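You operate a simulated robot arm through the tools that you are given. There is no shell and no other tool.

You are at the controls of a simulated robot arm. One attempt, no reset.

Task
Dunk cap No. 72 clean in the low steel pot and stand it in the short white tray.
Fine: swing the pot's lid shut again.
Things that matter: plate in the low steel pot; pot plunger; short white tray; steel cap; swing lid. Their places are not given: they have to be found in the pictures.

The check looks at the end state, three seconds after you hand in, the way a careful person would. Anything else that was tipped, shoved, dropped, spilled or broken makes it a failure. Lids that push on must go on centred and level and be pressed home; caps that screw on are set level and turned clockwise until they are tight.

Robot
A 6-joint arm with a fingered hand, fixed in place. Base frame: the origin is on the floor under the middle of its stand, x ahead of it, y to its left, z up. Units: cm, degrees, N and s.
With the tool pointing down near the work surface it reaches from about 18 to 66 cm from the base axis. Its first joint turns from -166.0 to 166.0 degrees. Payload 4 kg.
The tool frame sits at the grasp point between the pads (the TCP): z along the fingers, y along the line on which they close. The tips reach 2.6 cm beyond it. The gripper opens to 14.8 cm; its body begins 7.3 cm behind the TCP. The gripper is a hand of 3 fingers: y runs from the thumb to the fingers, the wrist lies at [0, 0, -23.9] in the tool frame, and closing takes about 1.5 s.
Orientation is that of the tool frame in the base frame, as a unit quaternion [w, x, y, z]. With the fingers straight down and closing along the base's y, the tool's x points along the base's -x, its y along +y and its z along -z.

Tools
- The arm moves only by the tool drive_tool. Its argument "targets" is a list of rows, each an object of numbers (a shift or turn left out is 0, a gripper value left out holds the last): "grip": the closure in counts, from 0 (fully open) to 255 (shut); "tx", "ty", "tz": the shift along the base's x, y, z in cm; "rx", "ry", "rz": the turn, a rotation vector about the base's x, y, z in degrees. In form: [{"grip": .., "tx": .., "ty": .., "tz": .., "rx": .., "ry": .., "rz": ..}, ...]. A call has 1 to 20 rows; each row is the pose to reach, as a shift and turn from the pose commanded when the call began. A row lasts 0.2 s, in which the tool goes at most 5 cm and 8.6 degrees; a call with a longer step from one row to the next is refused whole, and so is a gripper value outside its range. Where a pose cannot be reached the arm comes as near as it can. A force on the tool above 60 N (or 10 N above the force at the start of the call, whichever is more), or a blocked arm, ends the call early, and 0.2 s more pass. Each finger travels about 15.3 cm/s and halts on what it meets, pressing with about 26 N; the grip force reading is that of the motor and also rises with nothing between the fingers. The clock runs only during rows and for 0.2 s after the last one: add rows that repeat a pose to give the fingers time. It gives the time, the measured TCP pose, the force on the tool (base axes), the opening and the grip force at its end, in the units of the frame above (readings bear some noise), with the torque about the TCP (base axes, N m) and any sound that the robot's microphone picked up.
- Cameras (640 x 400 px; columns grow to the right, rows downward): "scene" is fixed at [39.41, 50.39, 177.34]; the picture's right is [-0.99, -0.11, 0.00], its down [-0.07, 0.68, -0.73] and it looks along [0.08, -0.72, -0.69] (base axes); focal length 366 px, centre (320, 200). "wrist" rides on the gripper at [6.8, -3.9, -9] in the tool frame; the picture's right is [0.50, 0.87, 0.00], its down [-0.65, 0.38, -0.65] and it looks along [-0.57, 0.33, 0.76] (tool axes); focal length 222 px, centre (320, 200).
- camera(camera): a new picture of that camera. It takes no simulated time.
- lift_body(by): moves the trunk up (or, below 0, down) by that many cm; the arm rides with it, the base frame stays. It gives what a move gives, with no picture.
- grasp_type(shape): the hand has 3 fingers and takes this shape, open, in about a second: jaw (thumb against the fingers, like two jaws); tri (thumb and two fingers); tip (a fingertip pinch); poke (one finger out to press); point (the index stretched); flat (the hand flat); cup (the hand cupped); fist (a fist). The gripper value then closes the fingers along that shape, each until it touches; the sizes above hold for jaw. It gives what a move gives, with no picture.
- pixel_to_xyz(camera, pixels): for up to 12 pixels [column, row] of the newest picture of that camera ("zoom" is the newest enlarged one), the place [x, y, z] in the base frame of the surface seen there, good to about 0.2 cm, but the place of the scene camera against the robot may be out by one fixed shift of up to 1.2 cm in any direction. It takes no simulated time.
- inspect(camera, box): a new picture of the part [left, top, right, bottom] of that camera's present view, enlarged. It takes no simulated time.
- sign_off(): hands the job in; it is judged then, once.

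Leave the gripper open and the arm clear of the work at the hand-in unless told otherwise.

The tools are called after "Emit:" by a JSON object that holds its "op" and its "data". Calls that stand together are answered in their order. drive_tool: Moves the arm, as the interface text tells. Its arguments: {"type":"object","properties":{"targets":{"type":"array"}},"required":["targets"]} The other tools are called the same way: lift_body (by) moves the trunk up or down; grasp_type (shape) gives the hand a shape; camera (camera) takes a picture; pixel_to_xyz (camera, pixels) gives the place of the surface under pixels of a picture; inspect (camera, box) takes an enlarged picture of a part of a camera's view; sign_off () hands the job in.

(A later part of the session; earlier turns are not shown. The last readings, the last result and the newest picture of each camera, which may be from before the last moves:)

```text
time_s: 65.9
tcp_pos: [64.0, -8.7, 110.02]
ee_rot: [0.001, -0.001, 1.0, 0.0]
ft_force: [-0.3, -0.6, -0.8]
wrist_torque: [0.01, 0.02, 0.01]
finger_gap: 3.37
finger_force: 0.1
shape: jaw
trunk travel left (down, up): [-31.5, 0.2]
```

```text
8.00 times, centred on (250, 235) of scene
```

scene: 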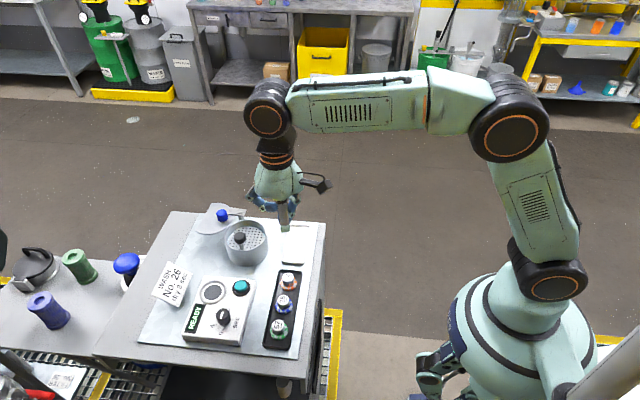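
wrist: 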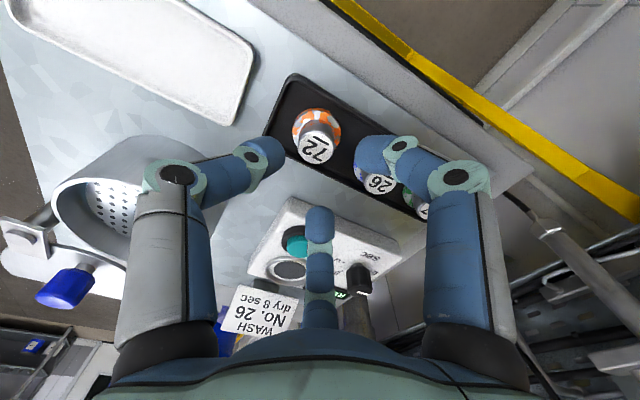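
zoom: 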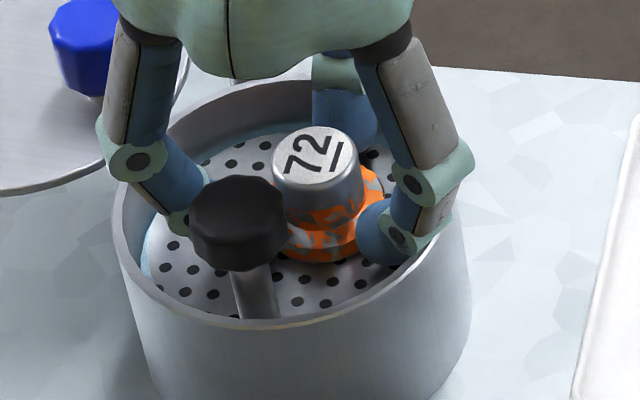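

The cap stands free on the plate with no contact forces. I'll raise the hand straight up.

Emit:
{"op": "drive_tool", "data": {"targets": [{"tz": 0.5}, {"tz": 1.5}, {"tz": 3}, {"tz": 5.5}, {"tz": 8.5}, {"tz": 8.5}]}}

Emit:
{"op": "camera", "data": {"camera": "wrist"}}

Emit:
{"op": "inspect", "data": {"camera": "scene", "box": [210, 195, 290, 265]}}

```text
time_s: 67.3
tcp_pos: [63.93, -8.56, 118.5]
ee_rot: [0.001, 0.0, 1.0, 0.0]
ft_force: [0.6, -0.1, 0.5]
wrist_torque: [0.0, 0.01, -0.02]
finger_gap: 3.37
finger_force: 0.0
shape: jaw
trunk travel left (down, up): [-31.5, 0.2]
```

```text
taken
```

wrist: 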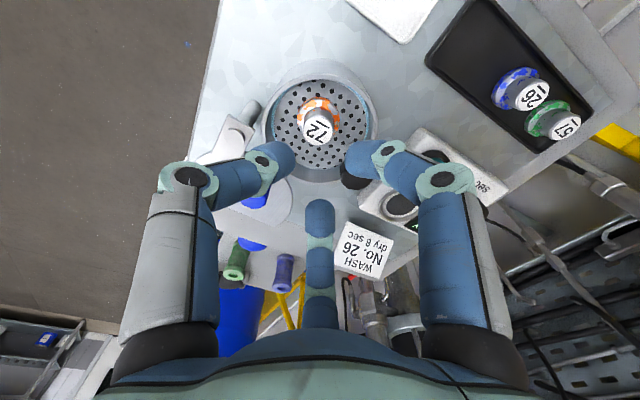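

```text
5.71 times, centred on (250, 230) of scene
```

zoom: 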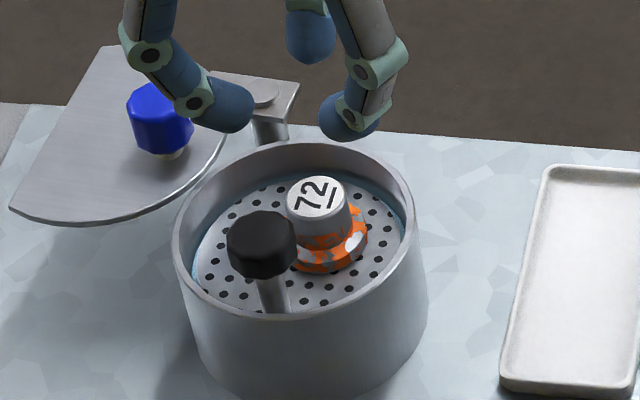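

The cap stands upright on the plate. Next I'll get the plunger knob's exact place for pressing, from the wrist view near (355,175).

Emit:
{"op": "inspect", "data": {"camera": "wrist", "box": [255, 65, 405, 205]}}

Emit:
{"op": "grasp_type", "data": {"shape": "poke"}}

Emit:
{"op": "drive_tool", "data": {"targets": [{"tx": -2, "ty": 0.5, "tz": 1}, {"tx": -5, "ty": 1, "tz": 2}, {"tx": -8, "ty": 1, "tz": 2}, {"tx": -8, "ty": 1, "tz": 2}]}}

Emit:
{"op": "camera", "data": {"camera": "wrist"}}

```text
2.86 times, centred on (330, 135) of wrist
```

zoom: 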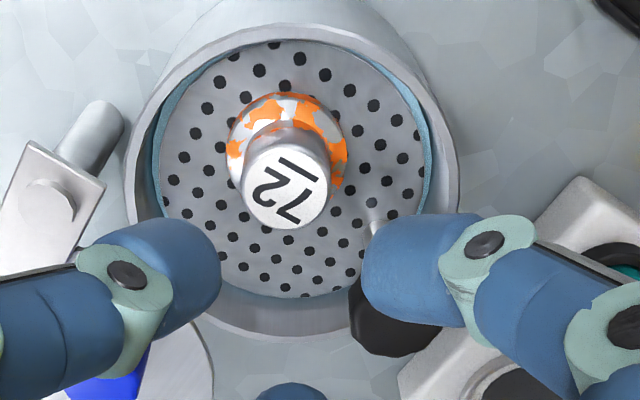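

```text
time_s: 68.2
tcp_pos: [63.92, -8.61, 118.34]
ee_rot: [0.001, 0.0, 1.0, 0.0]
ft_force: [-0.1, 0.2, 0.8]
wrist_torque: [0.01, 0.01, -0.02]
finger_gap: 0.0
finger_force: 0.1
shape: poke
trunk travel left (down, up): [-31.5, 0.2]
```

```text
time_s: 69.2
tcp_pos: [55.93, -7.69, 120.54]
ee_rot: [0.001, 0.0, 1.0, 0.0]
ft_force: [-0.7, -0.3, 0.4]
wrist_torque: [-0.01, 0.02, 0.01]
finger_gap: 0.01
finger_force: 0.1
shape: poke
trunk travel left (down, up): [-31.5, 0.2]
```

```text
taken
```

wrist: 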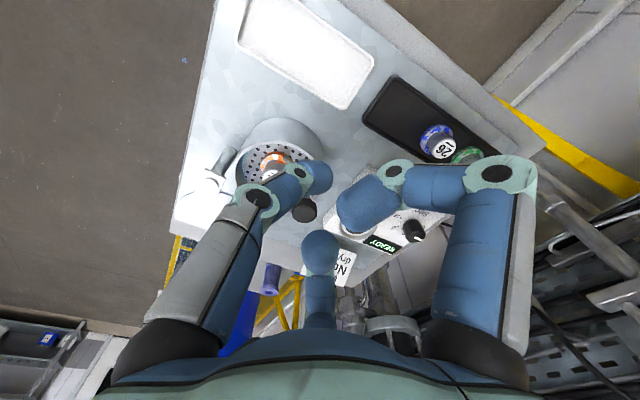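

Emit:
{"op": "inspect", "data": {"camera": "wrist", "box": [265, 170, 345, 240]}}

Emit:
{"op": "pixel_to_xyz", "data": {"camera": "wrist", "pixels": [[305, 210], [295, 208], [314, 210], [305, 203], [305, 219], [300, 215], [310, 215]]}}

```text
5.71 times, centred on (305, 205) of wrist
```

zoom: 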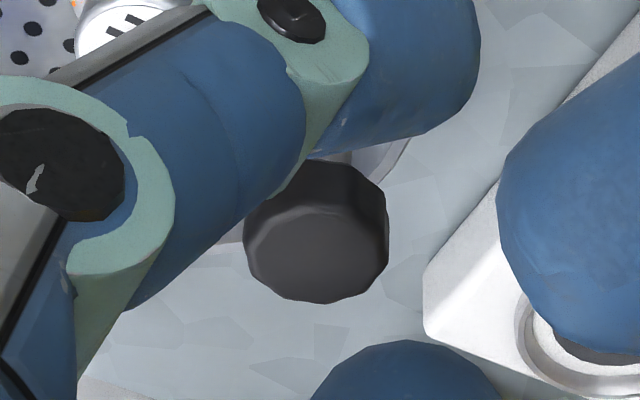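

```text
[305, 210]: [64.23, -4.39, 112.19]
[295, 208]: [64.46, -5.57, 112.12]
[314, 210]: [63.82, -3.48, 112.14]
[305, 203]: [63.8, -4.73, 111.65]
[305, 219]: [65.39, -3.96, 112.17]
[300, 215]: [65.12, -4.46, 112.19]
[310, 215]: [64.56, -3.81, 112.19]
```

The plunger knob's top centre is about (64.7,-4.3), z 112.2. I'll bring the poking finger over it and down to just above contact (TCP z 115.3).

Emit:
{"op": "drive_tool", "data": {"targets": [{"tx": 3, "ty": 1.2}, {"tx": 6, "ty": 2.4}, {"tx": 8.77, "ty": 3.34}, {"tx": 8.77, "ty": 3.34, "tz": -2.5}, {"tx": 8.77, "ty": 3.34, "tz": -4.5}, {"tx": 8.77, "ty": 3.34, "tz": -5.2}, {"tx": 8.77, "ty": 3.34, "tz": -5.2}]}}

Emit:
{"op": "inspect", "data": {"camera": "scene", "box": [205, 170, 295, 265]}}

Emit:
{"op": "inspect", "data": {"camera": "wrist", "box": [200, 20, 440, 260]}}

```text
time_s: 70.8
tcp_pos: [64.59, -4.33, 115.19]
ee_rot: [0.001, 0.0, 1.0, 0.0]
ft_force: [-0.5, -0.1, 0.3]
wrist_torque: [0.0, -0.01, -0.03]
finger_gap: 0.0
finger_force: 0.1
shape: poke
trunk travel left (down, up): [-31.5, 0.2]
```

```text
4.21 times, centred on (250, 218) of scene
```

zoom: 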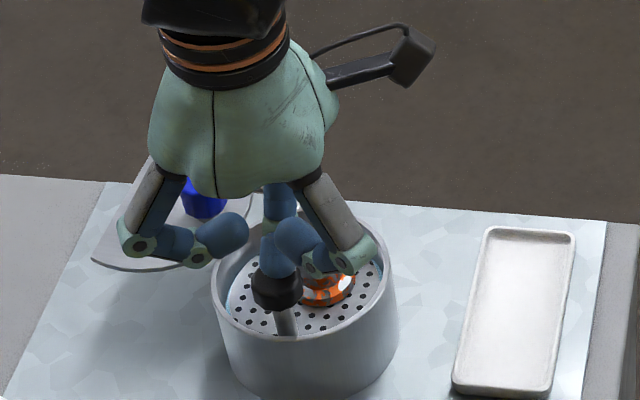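

```text
1.67 times, centred on (320, 140) of wrist
```

zoom: 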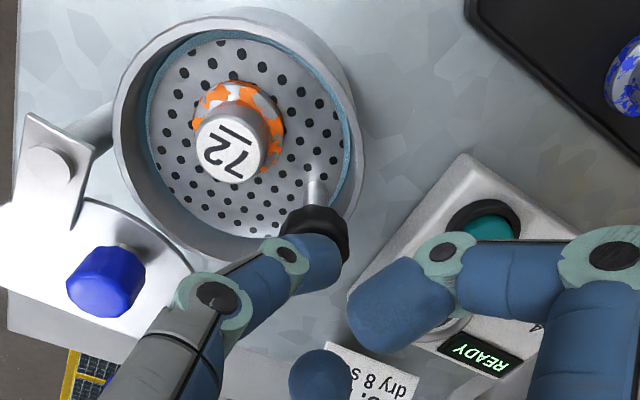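

The finger is centred on the plunger. I'll press down slowly while watching the force.

Emit:
{"op": "drive_tool", "data": {"targets": [{"tz": -0.2}, {"tz": -0.4}, {"tz": -0.6}, {"tz": -0.6}]}}

Emit:
{"op": "drive_tool", "data": {"targets": [{"tz": -0.2}, {"tz": -0.4}, {"tz": -0.4}]}}

```text
time_s: 71.8
tcp_pos: [64.68, -4.22, 114.65]
ee_rot: [0.001, 0.0, 1.0, 0.0]
ft_force: [0.2, -0.6, 1.3]
wrist_torque: [-0.01, -0.02, -0.01]
finger_gap: 0.02
finger_force: 0.0
shape: poke
trunk travel left (down, up): [-31.5, 0.2]
```

```text
time_s: 72.6
tcp_pos: [64.53, -4.26, 114.24]
ee_rot: [0.001, 0.0, 1.0, 0.0]
ft_force: [0.0, 0.0, 1.0]
wrist_torque: [0.03, -0.03, 0.01]
finger_gap: 0.0
finger_force: 0.2
shape: poke
trunk travel left (down, up): [-31.5, 0.2]
```

Emit:
{"op": "drive_tool", "data": {"targets": [{"tz": -0.2}, {"tz": -0.4}, {"tz": -0.6}, {"tz": -0.6}]}}

Emit:
{"op": "inspect", "data": {"camera": "wrist", "box": [200, 20, 440, 260]}}

Emit:
{"op": "inspect", "data": {"camera": "scene", "box": [215, 200, 285, 265]}}

```text
time_s: 73.6
tcp_pos: [64.77, -4.25, 113.63]
ee_rot: [0.001, 0.0, 1.0, -0.001]
ft_force: [1.1, -0.1, 2.3]
wrist_torque: [-0.01, 0.01, -0.01]
finger_gap: 0.0
finger_force: 0.0
shape: poke
trunk travel left (down, up): [-31.5, 0.2]
```

```text
1.67 times, centred on (320, 140) of wrist
```

zoom: 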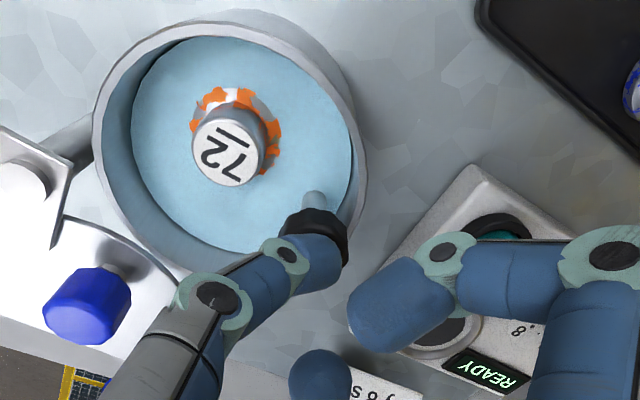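

```text
6.15 times, centred on (250, 232) of scene
```

zoom: 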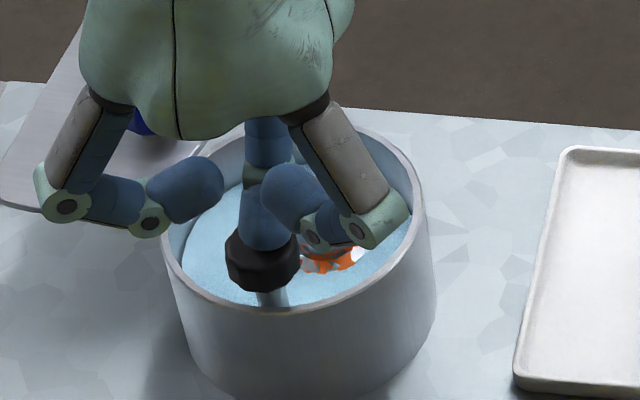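

The plate sinks below the liquid and the cap's flange is starting to submerge. Force is only about 2 N. I'll keep pressing.

Emit:
{"op": "drive_tool", "data": {"targets": [{"tz": -0.2}, {"tz": -0.4}, {"tz": -0.6}, {"tz": -0.6}]}}

Emit:
{"op": "drive_tool", "data": {"targets": [{"tz": -0.2}, {"tz": -0.4}, {"tz": -0.6}, {"tz": -0.6}]}}

Emit:
{"op": "inspect", "data": {"camera": "wrist", "box": [200, 20, 440, 260]}}

```text
time_s: 74.6
tcp_pos: [64.7, -4.26, 113.02]
ee_rot: [0.001, 0.0, 1.0, 0.001]
ft_force: [1.2, 0.0, 3.2]
wrist_torque: [0.02, -0.04, 0.01]
finger_gap: 0.0
finger_force: 0.1
shape: poke
trunk travel left (down, up): [-31.5, 0.2]
```

```text
time_s: 75.6
tcp_pos: [64.53, -4.36, 112.37]
ee_rot: [0.001, 0.001, 1.0, 0.001]
ft_force: [1.3, -0.3, 4.7]
wrist_torque: [0.0, -0.03, 0.0]
finger_gap: 0.02
finger_force: 0.2
shape: poke
trunk travel left (down, up): [-31.5, 0.2]
```

```text
1.67 times, centred on (320, 140) of wrist
```

zoom: 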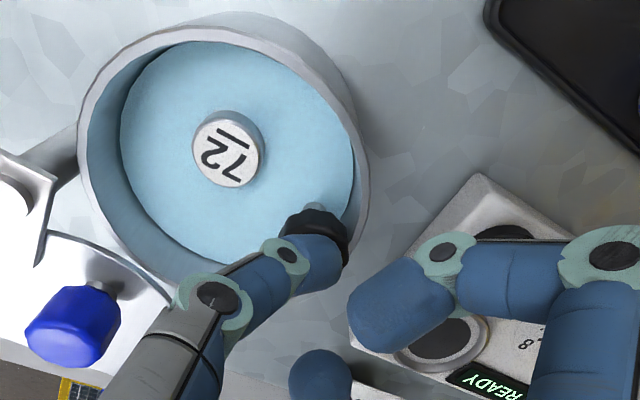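

The flange is under the liquid now. The force is a gentle spring, about 4.7 N. I'll press on until the plunger bottoms.

Emit:
{"op": "drive_tool", "data": {"targets": [{"tz": -0.2}, {"tz": -0.4}, {"tz": -0.4}]}}

Emit:
{"op": "drive_tool", "data": {"targets": [{"tz": -0.15}, {"tz": -0.3}, {"tz": -0.3}]}}

Emit:
{"op": "inspect", "data": {"camera": "wrist", "box": [200, 20, 440, 260]}}

Emit:
{"op": "inspect", "data": {"camera": "scene", "box": [215, 200, 285, 265]}}

```text
time_s: 76.4
tcp_pos: [64.57, -4.25, 112.14]
ee_rot: [0.001, -0.001, 1.0, 0.0]
ft_force: [0.1, -1.6, 3.9]
wrist_torque: [-0.04, 0.02, -0.03]
finger_gap: 0.0
finger_force: 0.0
shape: poke
trunk travel left (down, up): [-31.5, 0.2]
```

```text
time_s: 77.2
tcp_pos: [64.62, -4.23, 111.73]
ee_rot: [0.0, 0.0, 1.0, 0.0]
ft_force: [1.1, -0.4, 3.8]
wrist_torque: [-0.03, -0.04, -0.04]
finger_gap: 0.01
finger_force: 0.1
shape: poke
trunk travel left (down, up): [-31.5, 0.2]
```

```text
1.67 times, centred on (320, 140) of wrist
```

zoom: 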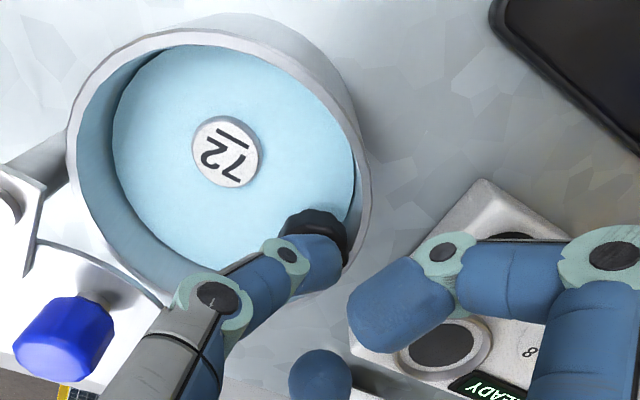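

```text
6.15 times, centred on (250, 232) of scene
```

zoom: 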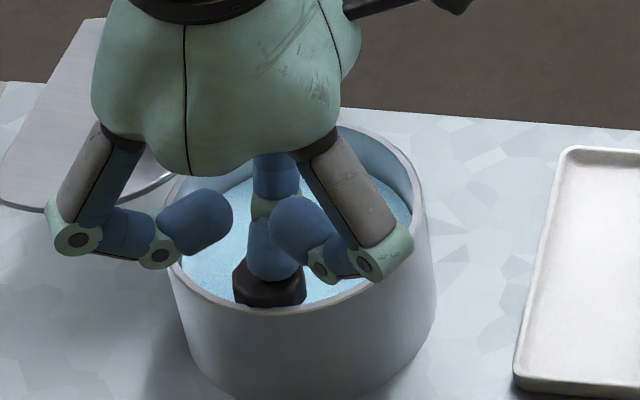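

Only the top of cap 72 shows above the liquid. I'll press a little further and hold for about 4 seconds.

Emit:
{"op": "drive_tool", "data": {"targets": [{"tz": -0.15}, {"tz": -0.3}, {"tz": -0.3}, {"tz": -0.3}, {"tz": -0.3}, {"tz": -0.3}, {"tz": -0.3}, {"tz": -0.3}, {"tz": -0.3}, {"tz": -0.3}, {"tz": -0.3}, {"tz": -0.3}, {"tz": -0.3}, {"tz": -0.3}, {"tz": -0.3}, {"tz": -0.3}, {"tz": -0.3}, {"tz": -0.3}, {"tz": -0.3}, {"tz": -0.3}]}}

Emit:
{"op": "inspect", "data": {"camera": "wrist", "box": [200, 20, 440, 260]}}

```text
time_s: 81.4
tcp_pos: [64.76, -4.41, 111.56]
ee_rot: [0.002, 0.0, 1.0, 0.0]
ft_force: [-2.8, -0.5, 7.5]
wrist_torque: [-0.02, 0.02, 0.0]
finger_gap: 0.02
finger_force: 0.0
shape: poke
trunk travel left (down, up): [-31.5, 0.2]
```

```text
1.67 times, centred on (320, 140) of wrist
```

zoom: 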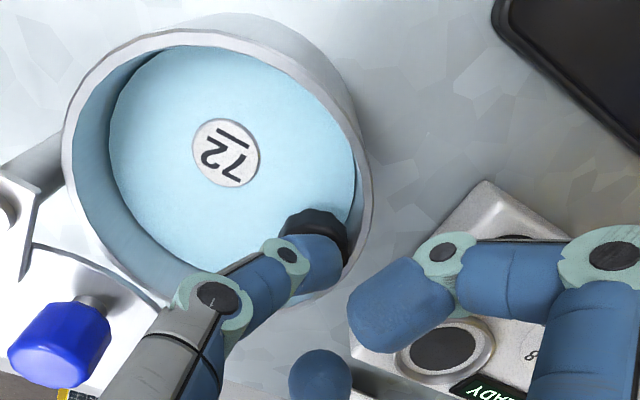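

It has bottomed (7.5 N) and been held 4 s. I'll raise slowly so the plate comes up gently, then look at the cap.

Emit:
{"op": "drive_tool", "data": {"targets": [{"tz": 0.2}, {"tz": 0.4}, {"tz": 0.6}, {"tz": 0.8}, {"tz": 1.0}, {"tz": 1.2}, {"tz": 1.4}, {"tz": 1.6}, {"tz": 1.8}, {"tz": 2.0}, {"tz": 2.2}, {"tz": 2.4}, {"tz": 2.6}, {"tz": 2.8}, {"tz": 3.0}, {"tz": 3.2}, {"tz": 3.4}, {"tz": 3.6}, {"tz": 3.8}, {"tz": 3.8}]}}

Emit:
{"op": "inspect", "data": {"camera": "wrist", "box": [200, 20, 440, 260]}}

Emit:
{"op": "inspect", "data": {"camera": "scene", "box": [215, 200, 285, 265]}}

```text
time_s: 85.6
tcp_pos: [64.71, -4.34, 115.24]
ee_rot: [0.0, 0.0, 1.0, 0.0]
ft_force: [-0.9, -0.1, 0.5]
wrist_torque: [0.01, -0.03, -0.02]
finger_gap: 0.0
finger_force: 0.0
shape: poke
trunk travel left (down, up): [-31.5, 0.2]
```

```text
1.67 times, centred on (320, 140) of wrist
```

zoom: 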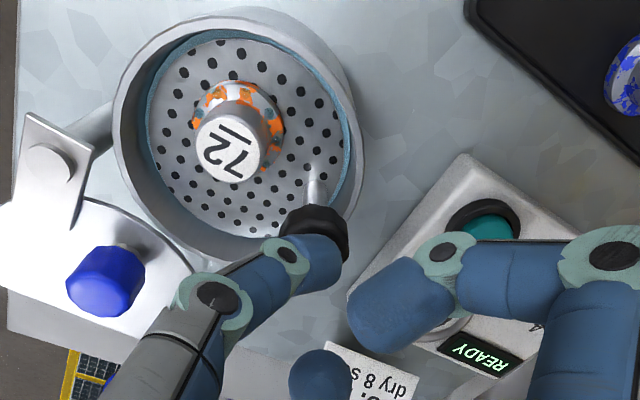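

```text
6.15 times, centred on (250, 232) of scene
```

zoom: 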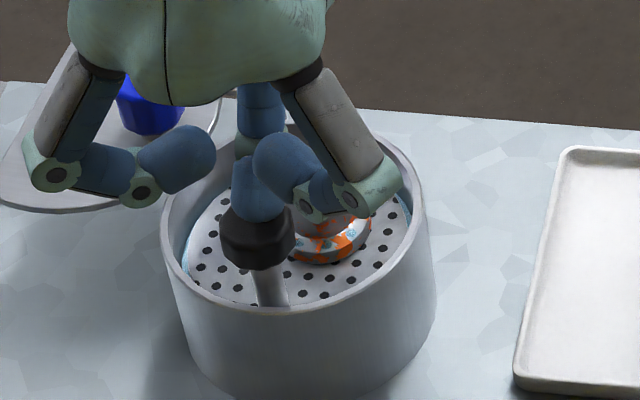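

The soil has lessened but some orange remains, so it needs more dunks. I'll do repeated slow strokes, down 3.6 cm and back up.

Emit:
{"op": "drive_tool", "data": {"targets": [{"tz": -0.5}, {"tz": -0.9}, {"tz": -1.3}, {"tz": -1.7}, {"tz": -2.1}, {"tz": -2.5}, {"tz": -2.9}, {"tz": -3.3}, {"tz": -3.6}, {"tz": -3.6}, {"tz": -3.2}, {"tz": -2.8}, {"tz": -2.4}, {"tz": -2.0}, {"tz": -1.6}, {"tz": -1.2}, {"tz": -0.8}, {"tz": -0.4}, {"tz": 0}, {"tz": 0}]}}

Emit:
{"op": "inspect", "data": {"camera": "wrist", "box": [240, 50, 330, 140]}}

```text
time_s: 89.8
tcp_pos: [64.62, -4.37, 115.28]
ee_rot: [0.001, 0.0, 1.0, 0.0]
ft_force: [0.9, 0.0, 0.2]
wrist_torque: [-0.01, 0.01, -0.04]
finger_gap: 0.0
finger_force: 0.1
shape: poke
trunk travel left (down, up): [-31.5, 0.2]
```

```text
4.44 times, centred on (285, 95) of wrist
```

zoom: 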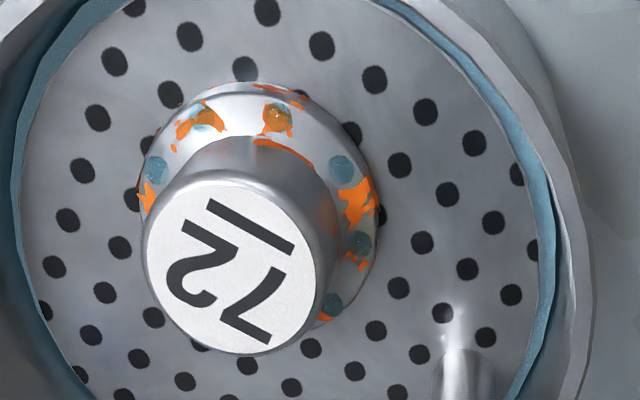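

Each dunk removes more soil, and wet drops now show too. I'll do more strokes, waiting at the bottom.

Emit:
{"op": "drive_tool", "data": {"targets": [{"tz": -0.5}, {"tz": -0.9}, {"tz": -1.3}, {"tz": -1.7}, {"tz": -2.1}, {"tz": -2.5}, {"tz": -2.9}, {"tz": -3.3}, {"tz": -3.6}, {"tz": -3.6}, {"tz": -3.2}, {"tz": -2.8}, {"tz": -2.4}, {"tz": -2.0}, {"tz": -1.6}, {"tz": -1.2}, {"tz": -0.8}, {"tz": -0.4}, {"tz": 0}, {"tz": 0}]}}

Emit:
{"op": "inspect", "data": {"camera": "wrist", "box": [240, 50, 330, 140]}}

Emit:
{"op": "drive_tool", "data": {"targets": [{"tz": -0.5}, {"tz": -0.9}, {"tz": -1.3}, {"tz": -1.7}, {"tz": -2.1}, {"tz": -2.5}, {"tz": -2.9}, {"tz": -3.3}, {"tz": -3.6}, {"tz": -3.6}, {"tz": -3.2}, {"tz": -2.8}, {"tz": -2.4}, {"tz": -2.0}, {"tz": -1.6}, {"tz": -1.2}, {"tz": -0.8}, {"tz": -0.4}, {"tz": 0}, {"tz": 0}]}}

Emit:
{"op": "inspect", "data": {"camera": "wrist", "box": [240, 50, 330, 140]}}

```text
time_s: 94.0
tcp_pos: [64.57, -4.24, 115.35]
ee_rot: [0.002, 0.0, 1.0, 0.0]
ft_force: [0.0, -1.0, 0.0]
wrist_torque: [0.02, 0.01, 0.01]
finger_gap: 0.0
finger_force: 0.0
shape: poke
trunk travel left (down, up): [-31.5, 0.2]
```

```text
4.44 times, centred on (285, 95) of wrist
```

zoom: 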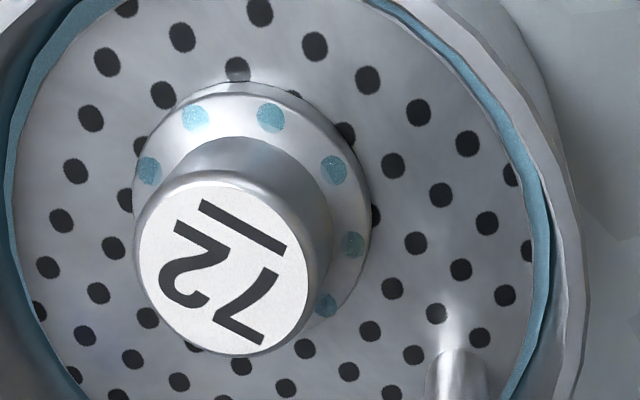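

```text
time_s: 98.2
tcp_pos: [64.61, -4.33, 115.35]
ee_rot: [0.001, 0.0, 1.0, 0.001]
ft_force: [-0.2, -0.2, 0.4]
wrist_torque: [-0.01, -0.02, -0.02]
finger_gap: 0.0
finger_force: 0.1
shape: poke
trunk travel left (down, up): [-31.5, 0.2]
```

```text
4.44 times, centred on (285, 95) of wrist
```

zoom: 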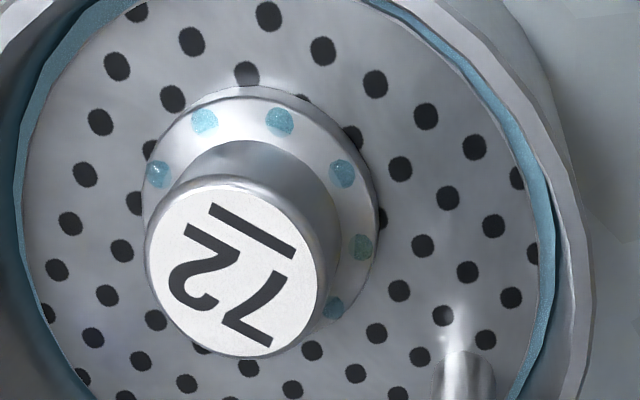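

After four dunks no orange is visible from this side, only teal drops. I'll raise the finger, open to the jaw shape, and check the other side in the scene picture.

Emit:
{"op": "drive_tool", "data": {"targets": [{"tz": 2}, {"tz": 5}, {"tx": -3, "ty": -1, "tz": 6}, {"tx": -6, "ty": -2, "tz": 6}, {"tx": -9, "ty": -3, "tz": 6}, {"tx": -12, "ty": -4, "tz": 6}, {"tx": -12, "ty": -4, "tz": 6}]}}

Emit:
{"op": "grasp_type", "data": {"shape": "jaw"}}

Emit:
{"op": "inspect", "data": {"camera": "scene", "box": [225, 210, 275, 260]}}

Emit:
{"op": "camera", "data": {"camera": "wrist"}}

```text
time_s: 99.8
tcp_pos: [52.69, -8.36, 121.22]
ee_rot: [0.0, -0.001, 1.0, -0.001]
ft_force: [-0.7, 0.1, -0.1]
wrist_torque: [0.03, 0.01, -0.01]
finger_gap: 0.0
finger_force: 0.0
shape: poke
trunk travel left (down, up): [-31.5, 0.2]
```

```text
time_s: 100.7
tcp_pos: [52.62, -8.35, 121.13]
ee_rot: [0.0, 0.0, 1.0, -0.001]
ft_force: [0.7, -0.2, -0.1]
wrist_torque: [-0.01, 0.0, 0.01]
finger_gap: 14.81
finger_force: 0.1
shape: jaw
trunk travel left (down, up): [-31.5, 0.2]
```

```text
8.00 times, centred on (250, 235) of scene
```

zoom: 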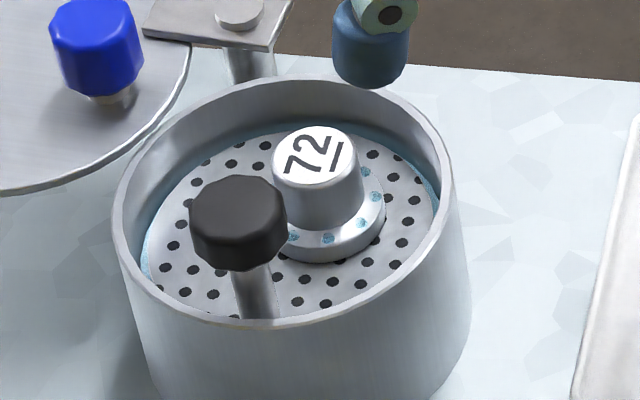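

```text
taken
```

wrist: 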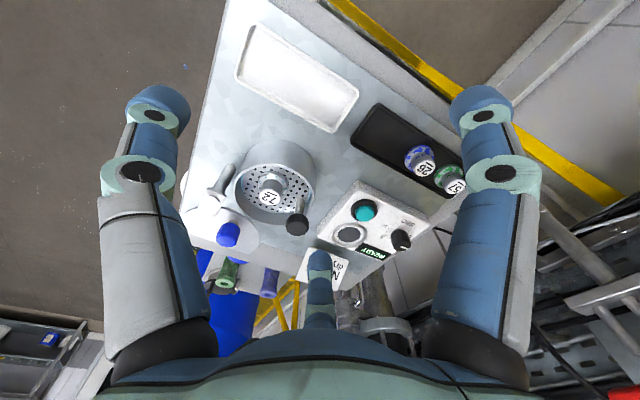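

Cap 72 looks clean on this side too, with just drops of liquid. I'll re-measure its position from the wrist view near (270,190).

Emit:
{"op": "inspect", "data": {"camera": "wrist", "box": [225, 135, 325, 245]}}

Emit:
{"op": "pixel_to_xyz", "data": {"camera": "wrist", "pixels": [[271, 198], [263, 197], [279, 198], [271, 192], [271, 204], [285, 180], [298, 224], [250, 175], [245, 195]]}}

```text
3.64 times, centred on (275, 190) of wrist
```

zoom: 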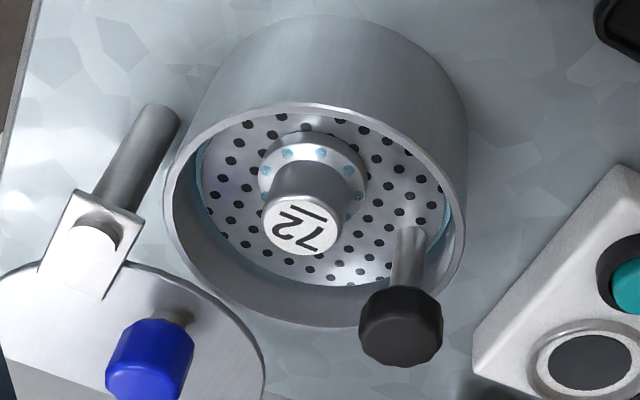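

```text
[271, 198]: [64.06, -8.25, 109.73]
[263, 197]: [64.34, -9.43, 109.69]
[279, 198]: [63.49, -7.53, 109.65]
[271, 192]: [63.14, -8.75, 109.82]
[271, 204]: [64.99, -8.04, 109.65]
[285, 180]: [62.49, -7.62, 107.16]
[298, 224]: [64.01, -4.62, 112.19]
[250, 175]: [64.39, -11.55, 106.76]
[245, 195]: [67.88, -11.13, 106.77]
```

Cap 72 is at about (63.9,-8.5) with its top at z 109.7. I'll preshape to 193 counts, go above it, then down to TCP z about 112.5 and check alignment.

Emit:
{"op": "drive_tool", "data": {"targets": [{"grip": 193, "tx": 3, "tz": -1}, {"tx": 6, "tz": -2}, {"tx": 9, "ty": -0.1, "tz": -3}, {"tx": 11.3, "ty": -0.2, "tz": -3}, {"tx": 11.3, "ty": -0.2, "tz": -3}, {"tx": 11.3, "ty": -0.2, "tz": -5}, {"tx": 11.3, "ty": -0.2, "tz": -7}, {"tx": 11.3, "ty": -0.2, "tz": -8.2}, {"tx": 11.3, "ty": -0.2, "tz": -8.2}]}}

Emit:
{"op": "inspect", "data": {"camera": "wrist", "box": [240, 60, 400, 220]}}

Emit:
{"op": "inspect", "data": {"camera": "scene", "box": [220, 200, 280, 260]}}

```text
time_s: 102.7
tcp_pos: [63.91, -8.35, 113.04]
ee_rot: [0.001, 0.001, 1.0, 0.0]
ft_force: [0.0, -0.7, 0.7]
wrist_torque: [-0.01, 0.0, 0.01]
finger_gap: 3.63
finger_force: 0.2
shape: jaw
trunk travel left (down, up): [-31.5, 0.2]
```

```text
2.50 times, centred on (320, 140) of wrist
```

zoom: 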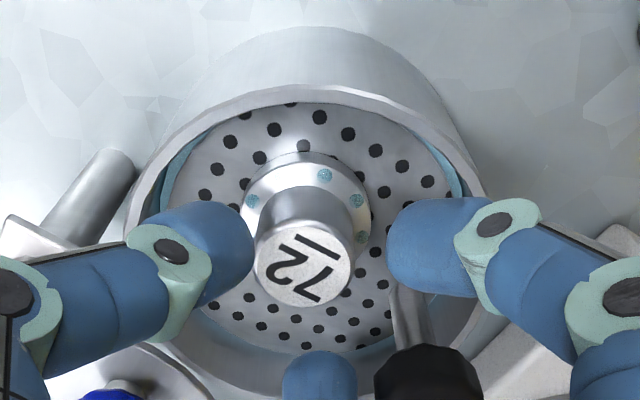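

```text
6.67 times, centred on (250, 230) of scene
```

zoom: 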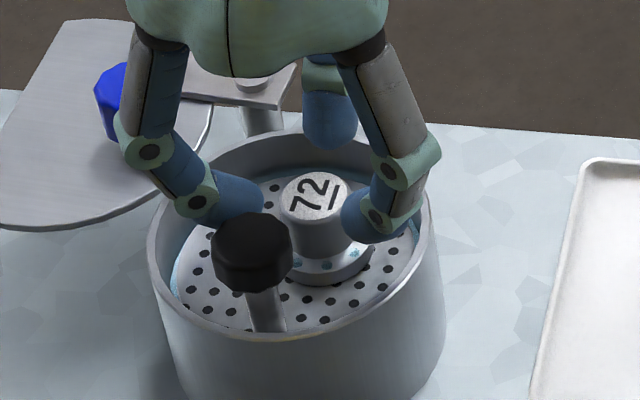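

The drops are draining with time. By the picture, the cap's axis is about 0.4 cm from the hand's axis, toward (+0.2,-0.35). I'll shift by that, and wait a few seconds above to let it drain.

Emit:
{"op": "drive_tool", "data": {"targets": [{"tx": 0.1, "ty": -0.2}, {"tx": 0.18, "ty": -0.35}, {"tx": 0.18, "ty": -0.35}, {"tx": 0.18, "ty": -0.35}, {"tx": 0.18, "ty": -0.35}, {"tx": 0.18, "ty": -0.35}, {"tx": 0.18, "ty": -0.35}, {"tx": 0.18, "ty": -0.35}, {"tx": 0.18, "ty": -0.35}, {"tx": 0.18, "ty": -0.35}, {"tx": 0.18, "ty": -0.35}, {"tx": 0.18, "ty": -0.35}, {"tx": 0.18, "ty": -0.35}, {"tx": 0.18, "ty": -0.35}, {"tx": 0.18, "ty": -0.35}, {"tx": 0.18, "ty": -0.35}, {"tx": 0.18, "ty": -0.35}, {"tx": 0.18, "ty": -0.35}, {"tx": 0.18, "ty": -0.35}, {"tx": 0.18, "ty": -0.35}]}}

Emit:
{"op": "inspect", "data": {"camera": "wrist", "box": [240, 60, 400, 220]}}

Emit:
{"op": "inspect", "data": {"camera": "scene", "box": [220, 200, 280, 260]}}

```text
time_s: 106.9
tcp_pos: [64.13, -8.79, 112.98]
ee_rot: [0.001, 0.0, 1.0, 0.001]
ft_force: [0.4, 0.0, -0.1]
wrist_torque: [0.01, 0.0, -0.01]
finger_gap: 3.65
finger_force: 0.2
shape: jaw
trunk travel left (down, up): [-31.5, 0.2]
```

```text
2.50 times, centred on (320, 140) of wrist
```

zoom: 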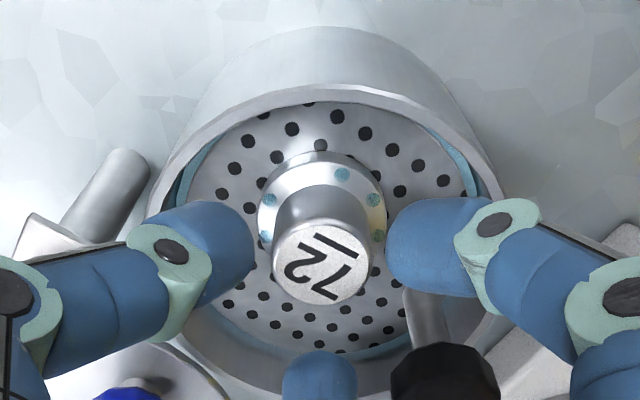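

```text
6.67 times, centred on (250, 230) of scene
```

zoom: 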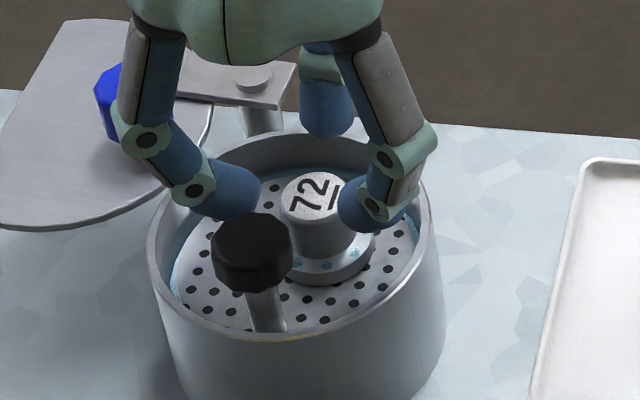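

The cap is now centred between the fingers. The drops don't change with waiting, so I'll continue. I'll lower to TCP z about 110.1.

Emit:
{"op": "drive_tool", "data": {"targets": [{"tz": -1}, {"tz": -2}, {"tz": -2.6}, {"tz": -2.95}, {"tz": -2.95}]}}

Emit:
{"op": "inspect", "data": {"camera": "wrist", "box": [240, 60, 400, 220]}}

```text
time_s: 108.1
tcp_pos: [64.14, -8.87, 110.04]
ee_rot: [0.001, 0.0, 1.0, 0.0]
ft_force: [0.7, 0.4, 0.3]
wrist_torque: [-0.02, -0.02, 0.02]
finger_gap: 3.63
finger_force: 0.1
shape: jaw
trunk travel left (down, up): [-31.5, 0.2]
```

```text
2.50 times, centred on (320, 140) of wrist
```

zoom: 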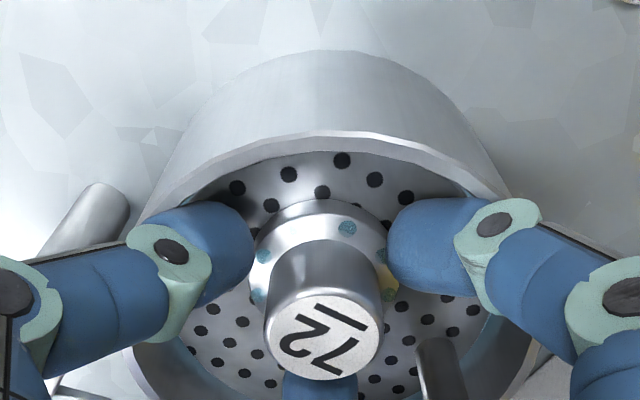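

No contact and well centred. I'll close on the stem.

Emit:
{"op": "drive_tool", "data": {"targets": [{"grip": 205}, {"grip": 215}, {"grip": 228}, {"grip": 240}, {"grip": 240}, {"grip": 240}, {"grip": 240}]}}

Emit:
{"op": "drive_tool", "data": {"targets": [{"tz": 0.3}, {"tz": 0.8}, {"tz": 1.6}, {"tz": 3}, {"tz": 5}, {"tz": 7.5}, {"tz": 7.5}]}}

Emit:
{"op": "camera", "data": {"camera": "wrist"}}

Emit:
{"op": "inspect", "data": {"camera": "scene", "box": [210, 170, 310, 265]}}

```text
time_s: 109.7
tcp_pos: [64.09, -8.77, 110.06]
ee_rot: [0.001, 0.0, 1.0, 0.0]
ft_force: [0.3, 0.0, 0.8]
wrist_torque: [0.0, 0.02, 0.03]
finger_gap: 2.33
finger_force: 25.7
shape: jaw
trunk travel left (down, up): [-31.5, 0.2]
```

```text
time_s: 111.3
tcp_pos: [64.25, -8.81, 117.57]
ee_rot: [-0.001, -0.001, 1.0, 0.0]
ft_force: [0.3, -0.5, -1.8]
wrist_torque: [0.02, -0.01, -0.02]
finger_gap: 2.29
finger_force: 26.4
shape: jaw
trunk travel left (down, up): [-31.5, 0.2]
```

```text
taken
```

wrist: 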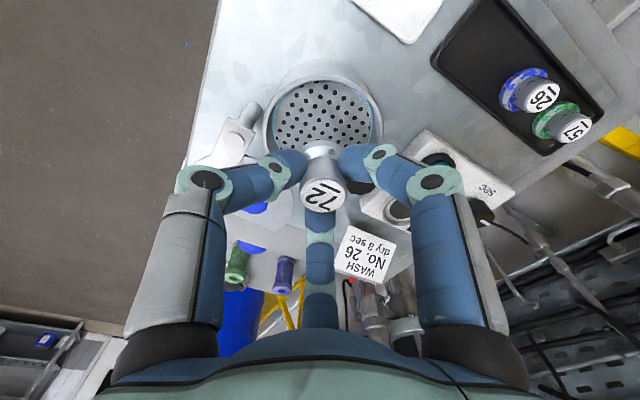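

```text
4.21 times, centred on (260, 218) of scene
```

zoom: 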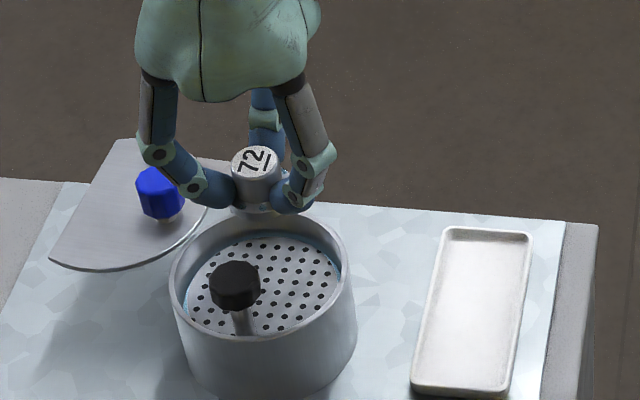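

Cap 72 is gripped and lifted. Before moving over the table I'll look closely at the cap for leftover soil and measure the white tray.

Emit:
{"op": "inspect", "data": {"camera": "wrist", "box": [280, 120, 360, 220]}}

Emit:
{"op": "inspect", "data": {"camera": "scene", "box": [240, 195, 330, 275]}}

Emit:
{"op": "pixel_to_xyz", "data": {"camera": "scene", "pixels": [[296, 245], [284, 227], [312, 228], [281, 262], [307, 264], [296, 230], [295, 258], [290, 245], [305, 245], [310, 245], [285, 243]]}}

```text
4.00 times, centred on (320, 170) of wrist
```

zoom: 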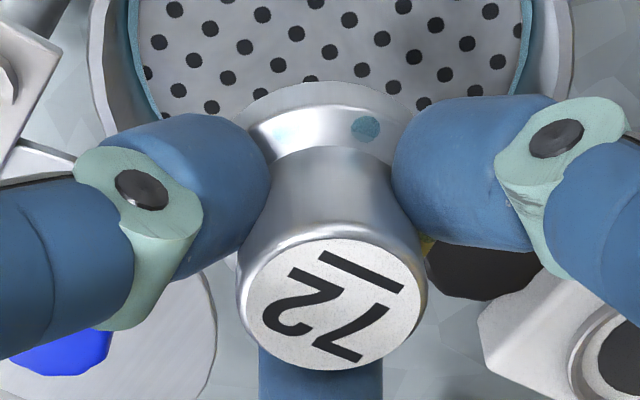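

```text
5.00 times, centred on (285, 235) of scene
```

zoom: 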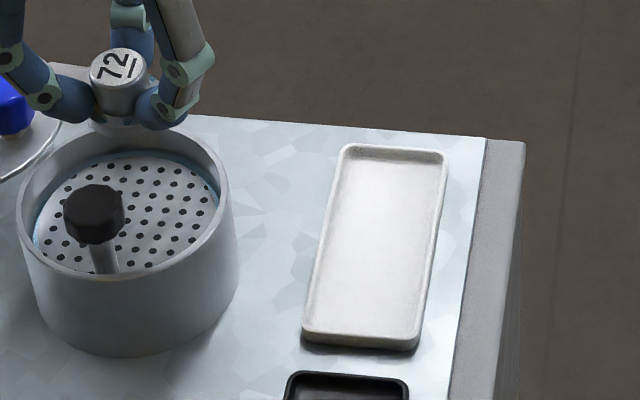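

```text
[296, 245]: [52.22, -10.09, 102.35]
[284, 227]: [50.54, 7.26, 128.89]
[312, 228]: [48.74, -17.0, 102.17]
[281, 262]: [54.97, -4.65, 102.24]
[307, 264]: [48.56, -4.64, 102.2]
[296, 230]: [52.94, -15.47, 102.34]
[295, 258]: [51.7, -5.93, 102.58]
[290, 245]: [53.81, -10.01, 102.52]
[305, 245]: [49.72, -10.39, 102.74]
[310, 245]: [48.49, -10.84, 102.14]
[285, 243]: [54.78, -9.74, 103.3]
```

Cap 72 is clean. The tray's centre is about (52.5,-10.85) with its floor near z 102.6. I'll carry the cap across at this height, then down to z 110 over the tray and look.

Emit:
{"op": "drive_tool", "data": {"targets": [{"tx": -1.5, "ty": -0.3}, {"tx": -3.5, "ty": -0.6}, {"tx": -5.5, "ty": -1}, {"tx": -7.5, "ty": -1.3}, {"tx": -9.5, "ty": -1.6}, {"tx": -11, "ty": -1.9}, {"tx": -11.85, "ty": -2.05}, {"tx": -11.85, "ty": -2.05}, {"tx": -11.85, "ty": -2.05, "tz": -2}, {"tx": -11.85, "ty": -2.05, "tz": -4.5}, {"tx": -11.85, "ty": -2.05, "tz": -7}, {"tx": -11.85, "ty": -2.05, "tz": -7}]}}

Emit:
{"op": "camera", "data": {"camera": "wrist"}}

Emit:
{"op": "inspect", "data": {"camera": "scene", "box": [240, 185, 340, 275]}}

```text
time_s: 113.9
tcp_pos: [52.36, -10.87, 110.67]
ee_rot: [0.001, -0.001, 1.0, 0.0]
ft_force: [0.4, 0.3, -0.6]
wrist_torque: [-0.01, 0.0, 0.0]
finger_gap: 2.28
finger_force: 25.9
shape: jaw
trunk travel left (down, up): [-31.5, 0.2]
```

```text
taken
```

wrist: 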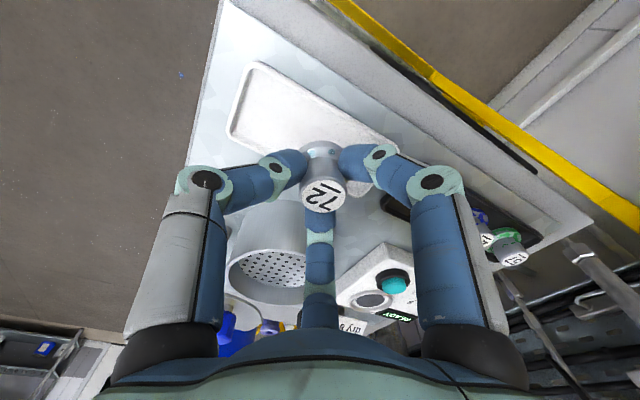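

```text
4.44 times, centred on (290, 230) of scene
```

zoom: 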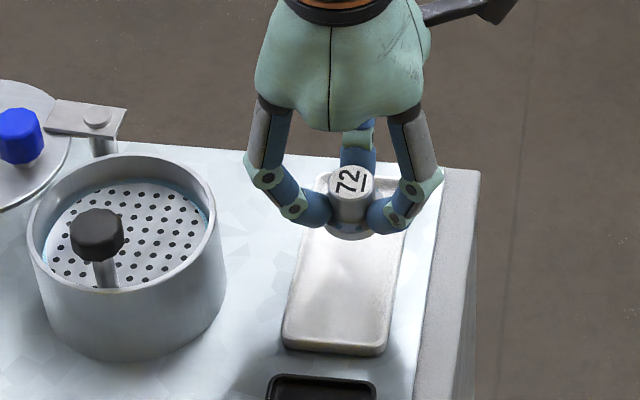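

Emit:
{"op": "inspect", "data": {"camera": "wrist", "box": [215, 45, 415, 185]}}

Emit:
{"op": "pixel_to_xyz", "data": {"camera": "wrist", "pixels": [[256, 66], [232, 125], [330, 100], [345, 112], [280, 78], [245, 100], [240, 135], [260, 150], [335, 120], [355, 125], [380, 138], [310, 110]]}}

```text
2.86 times, centred on (315, 115) of wrist
```

zoom: 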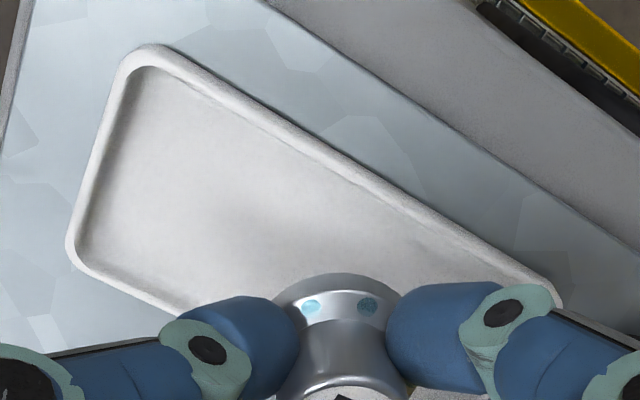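

```text
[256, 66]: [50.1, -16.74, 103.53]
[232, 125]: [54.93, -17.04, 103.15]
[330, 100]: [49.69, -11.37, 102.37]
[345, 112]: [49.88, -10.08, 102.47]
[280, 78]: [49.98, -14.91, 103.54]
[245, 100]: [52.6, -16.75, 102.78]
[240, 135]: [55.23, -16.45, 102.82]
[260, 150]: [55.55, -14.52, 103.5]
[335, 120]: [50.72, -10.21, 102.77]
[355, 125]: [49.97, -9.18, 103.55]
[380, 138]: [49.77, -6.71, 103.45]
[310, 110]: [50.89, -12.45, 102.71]
```

The tray rim runs x 49.9 to 55.4 and y -17 to -5, floor z 102.75, rim z 103.5. The cap is over its middle. I'll lower to TCP z about 106.6, then in small steps until contact.

Emit:
{"op": "drive_tool", "data": {"targets": [{"tx": 0.15, "tz": -1.3}, {"tx": 0.15, "tz": -2.6}, {"tx": 0.15, "tz": -3.6}, {"tx": 0.15, "tz": -4.0}, {"tx": 0.15, "tz": -4.0}]}}

Emit:
{"op": "drive_tool", "data": {"targets": [{"tz": -0.1}, {"tz": -0.2}, {"tz": -0.2}]}}

Emit:
{"op": "drive_tool", "data": {"targets": [{"tz": -0.08}, {"tz": -0.15}, {"tz": -0.15}]}}

```text
time_s: 115.1
tcp_pos: [52.43, -10.91, 106.63]
ee_rot: [0.001, 0.0, 1.0, -0.001]
ft_force: [-0.3, -0.2, -1.5]
wrist_torque: [0.03, 0.0, -0.02]
finger_gap: 2.3
finger_force: 26.2
shape: jaw
trunk travel left (down, up): [-31.5, 0.2]
```

```text
time_s: 115.9
tcp_pos: [52.53, -10.93, 106.25]
ee_rot: [0.0, 0.0, 1.0, 0.0]
ft_force: [-0.7, 0.3, -0.8]
wrist_torque: [0.02, 0.0, 0.02]
finger_gap: 2.29
finger_force: 25.5
shape: jaw
trunk travel left (down, up): [-31.5, 0.2]
```

```text
time_s: 116.7
tcp_pos: [52.45, -10.86, 106.27]
ee_rot: [0.002, 0.0, 1.0, 0.0]
ft_force: [-0.4, 0.6, 5.6]
wrist_torque: [0.11, -0.01, -0.02]
finger_gap: 2.28
finger_force: 26.5
shape: jaw
trunk travel left (down, up): [-31.5, 0.2]
```

Fz jumped to 5.6 N, so the cap is on the tray floor. I'll ease up half a millimetre and open the fingers slowly.

Emit:
{"op": "drive_tool", "data": {"targets": [{"tz": 0.05}, {"tz": 0.05, "grip": 228}, {"tz": 0.05, "grip": 218}, {"tz": 0.05, "grip": 210}, {"tz": 0.05, "grip": 202}, {"tz": 0.05, "grip": 194}, {"tz": 0.05, "grip": 194}, {"tz": 0.05, "grip": 194}]}}

Emit:
{"op": "inspect", "data": {"camera": "wrist", "box": [240, 60, 400, 220]}}

Emit:
{"op": "inspect", "data": {"camera": "scene", "box": [260, 205, 330, 275]}}

```text
time_s: 118.5
tcp_pos: [52.55, -10.87, 106.21]
ee_rot: [0.001, -0.001, 1.0, -0.001]
ft_force: [0.3, 0.2, 0.6]
wrist_torque: [-0.02, 0.01, 0.02]
finger_gap: 3.51
finger_force: 0.0
shape: jaw
trunk travel left (down, up): [-31.5, 0.2]
```

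```text
2.50 times, centred on (320, 140) of wrist
```

zoom: 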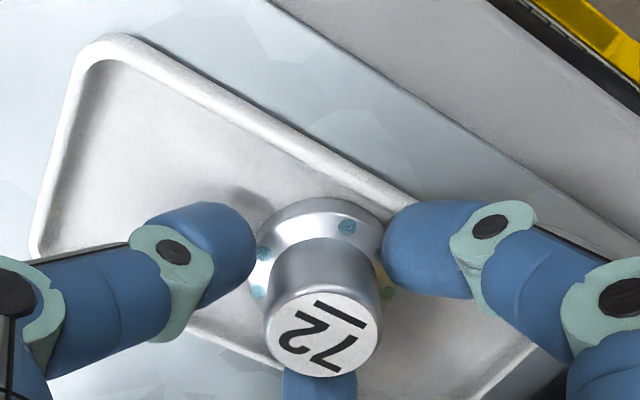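

```text
5.71 times, centred on (295, 240) of scene
```

zoom: 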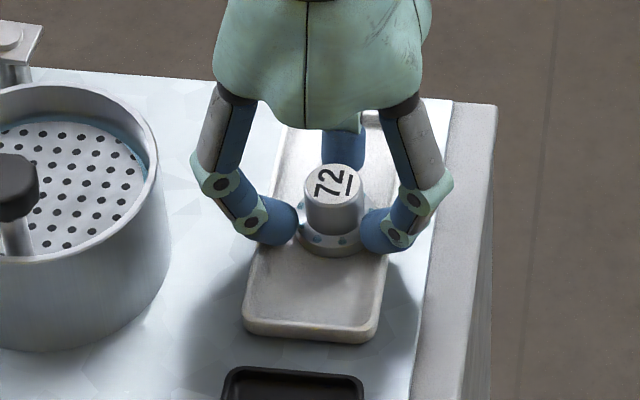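

The cap stands free and upright in the tray. I'll raise the hand straight up and check.

Emit:
{"op": "drive_tool", "data": {"targets": [{"tz": 0.5}, {"tz": 1.5}, {"tz": 3}, {"tz": 6}, {"tz": 9}, {"tz": 12}, {"tz": 12}]}}

Emit:
{"op": "camera", "data": {"camera": "wrist"}}

Emit:
{"op": "inspect", "data": {"camera": "scene", "box": [195, 190, 335, 290]}}

```text
time_s: 120.1
tcp_pos: [52.38, -10.87, 118.24]
ee_rot: [0.001, 0.0, 1.0, 0.0]
ft_force: [-0.5, -1.4, -0.3]
wrist_torque: [-0.02, -0.01, -0.01]
finger_gap: 3.51
finger_force: 0.2
shape: jaw
trunk travel left (down, up): [-31.5, 0.2]
```

```text
taken
```

wrist: 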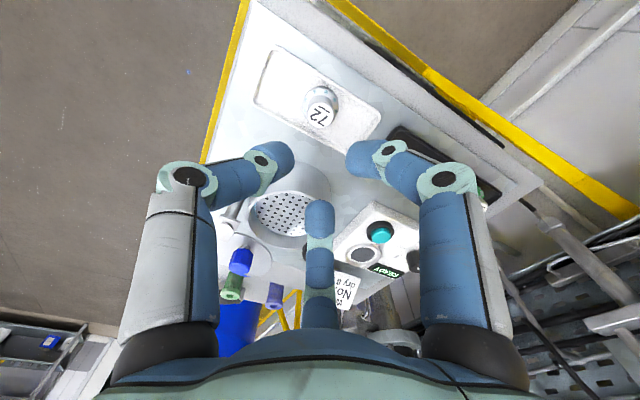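

```text
4.00 times, centred on (265, 240) of scene
```

zoom: 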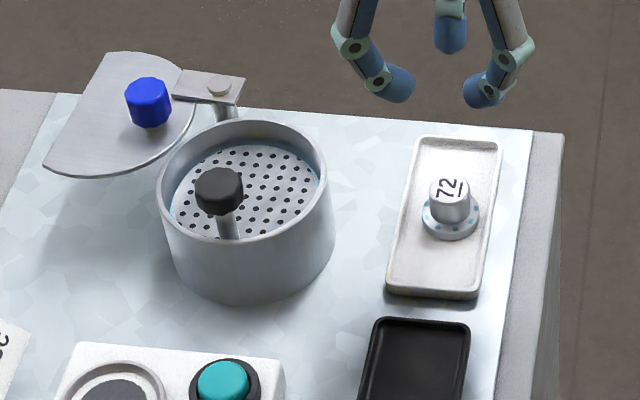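

Cap 72 is clean and standing in the white tray. Now the lid: I'll read where its knob and edges are, from the wrist view near (243,262) and the scene.

Emit:
{"op": "inspect", "data": {"camera": "wrist", "box": [205, 170, 305, 290]}}

Emit:
{"op": "pixel_to_xyz", "data": {"camera": "wrist", "pixels": [[243, 264], [238, 262], [249, 266], [243, 258], [243, 270], [225, 232], [240, 235], [262, 262], [235, 215], [255, 210]]}}

Emit:
{"op": "pixel_to_xyz", "data": {"camera": "scene", "pixels": [[236, 260], [220, 222], [236, 218], [237, 211], [232, 211], [241, 216], [237, 223], [211, 232], [224, 206], [244, 211], [253, 212]]}}

```text
3.33 times, centred on (255, 230) of wrist
```

zoom: 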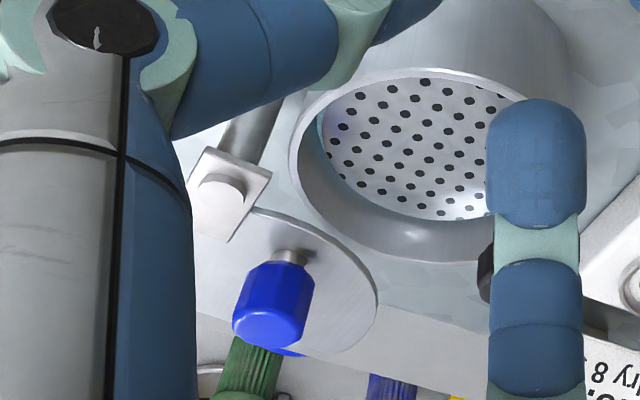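

```text
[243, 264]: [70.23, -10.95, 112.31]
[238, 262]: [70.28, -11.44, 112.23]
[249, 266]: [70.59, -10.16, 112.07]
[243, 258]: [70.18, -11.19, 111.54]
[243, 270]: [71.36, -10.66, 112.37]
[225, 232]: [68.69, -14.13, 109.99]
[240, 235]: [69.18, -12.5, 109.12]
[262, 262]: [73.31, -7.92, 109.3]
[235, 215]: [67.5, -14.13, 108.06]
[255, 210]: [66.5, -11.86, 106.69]
```

```text
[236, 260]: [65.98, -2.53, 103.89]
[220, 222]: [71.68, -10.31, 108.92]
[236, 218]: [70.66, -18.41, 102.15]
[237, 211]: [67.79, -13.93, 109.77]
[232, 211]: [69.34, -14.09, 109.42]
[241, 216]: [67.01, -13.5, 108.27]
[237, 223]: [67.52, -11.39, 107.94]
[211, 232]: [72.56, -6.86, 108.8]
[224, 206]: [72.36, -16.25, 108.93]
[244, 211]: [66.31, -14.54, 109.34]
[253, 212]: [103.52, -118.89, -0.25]
```

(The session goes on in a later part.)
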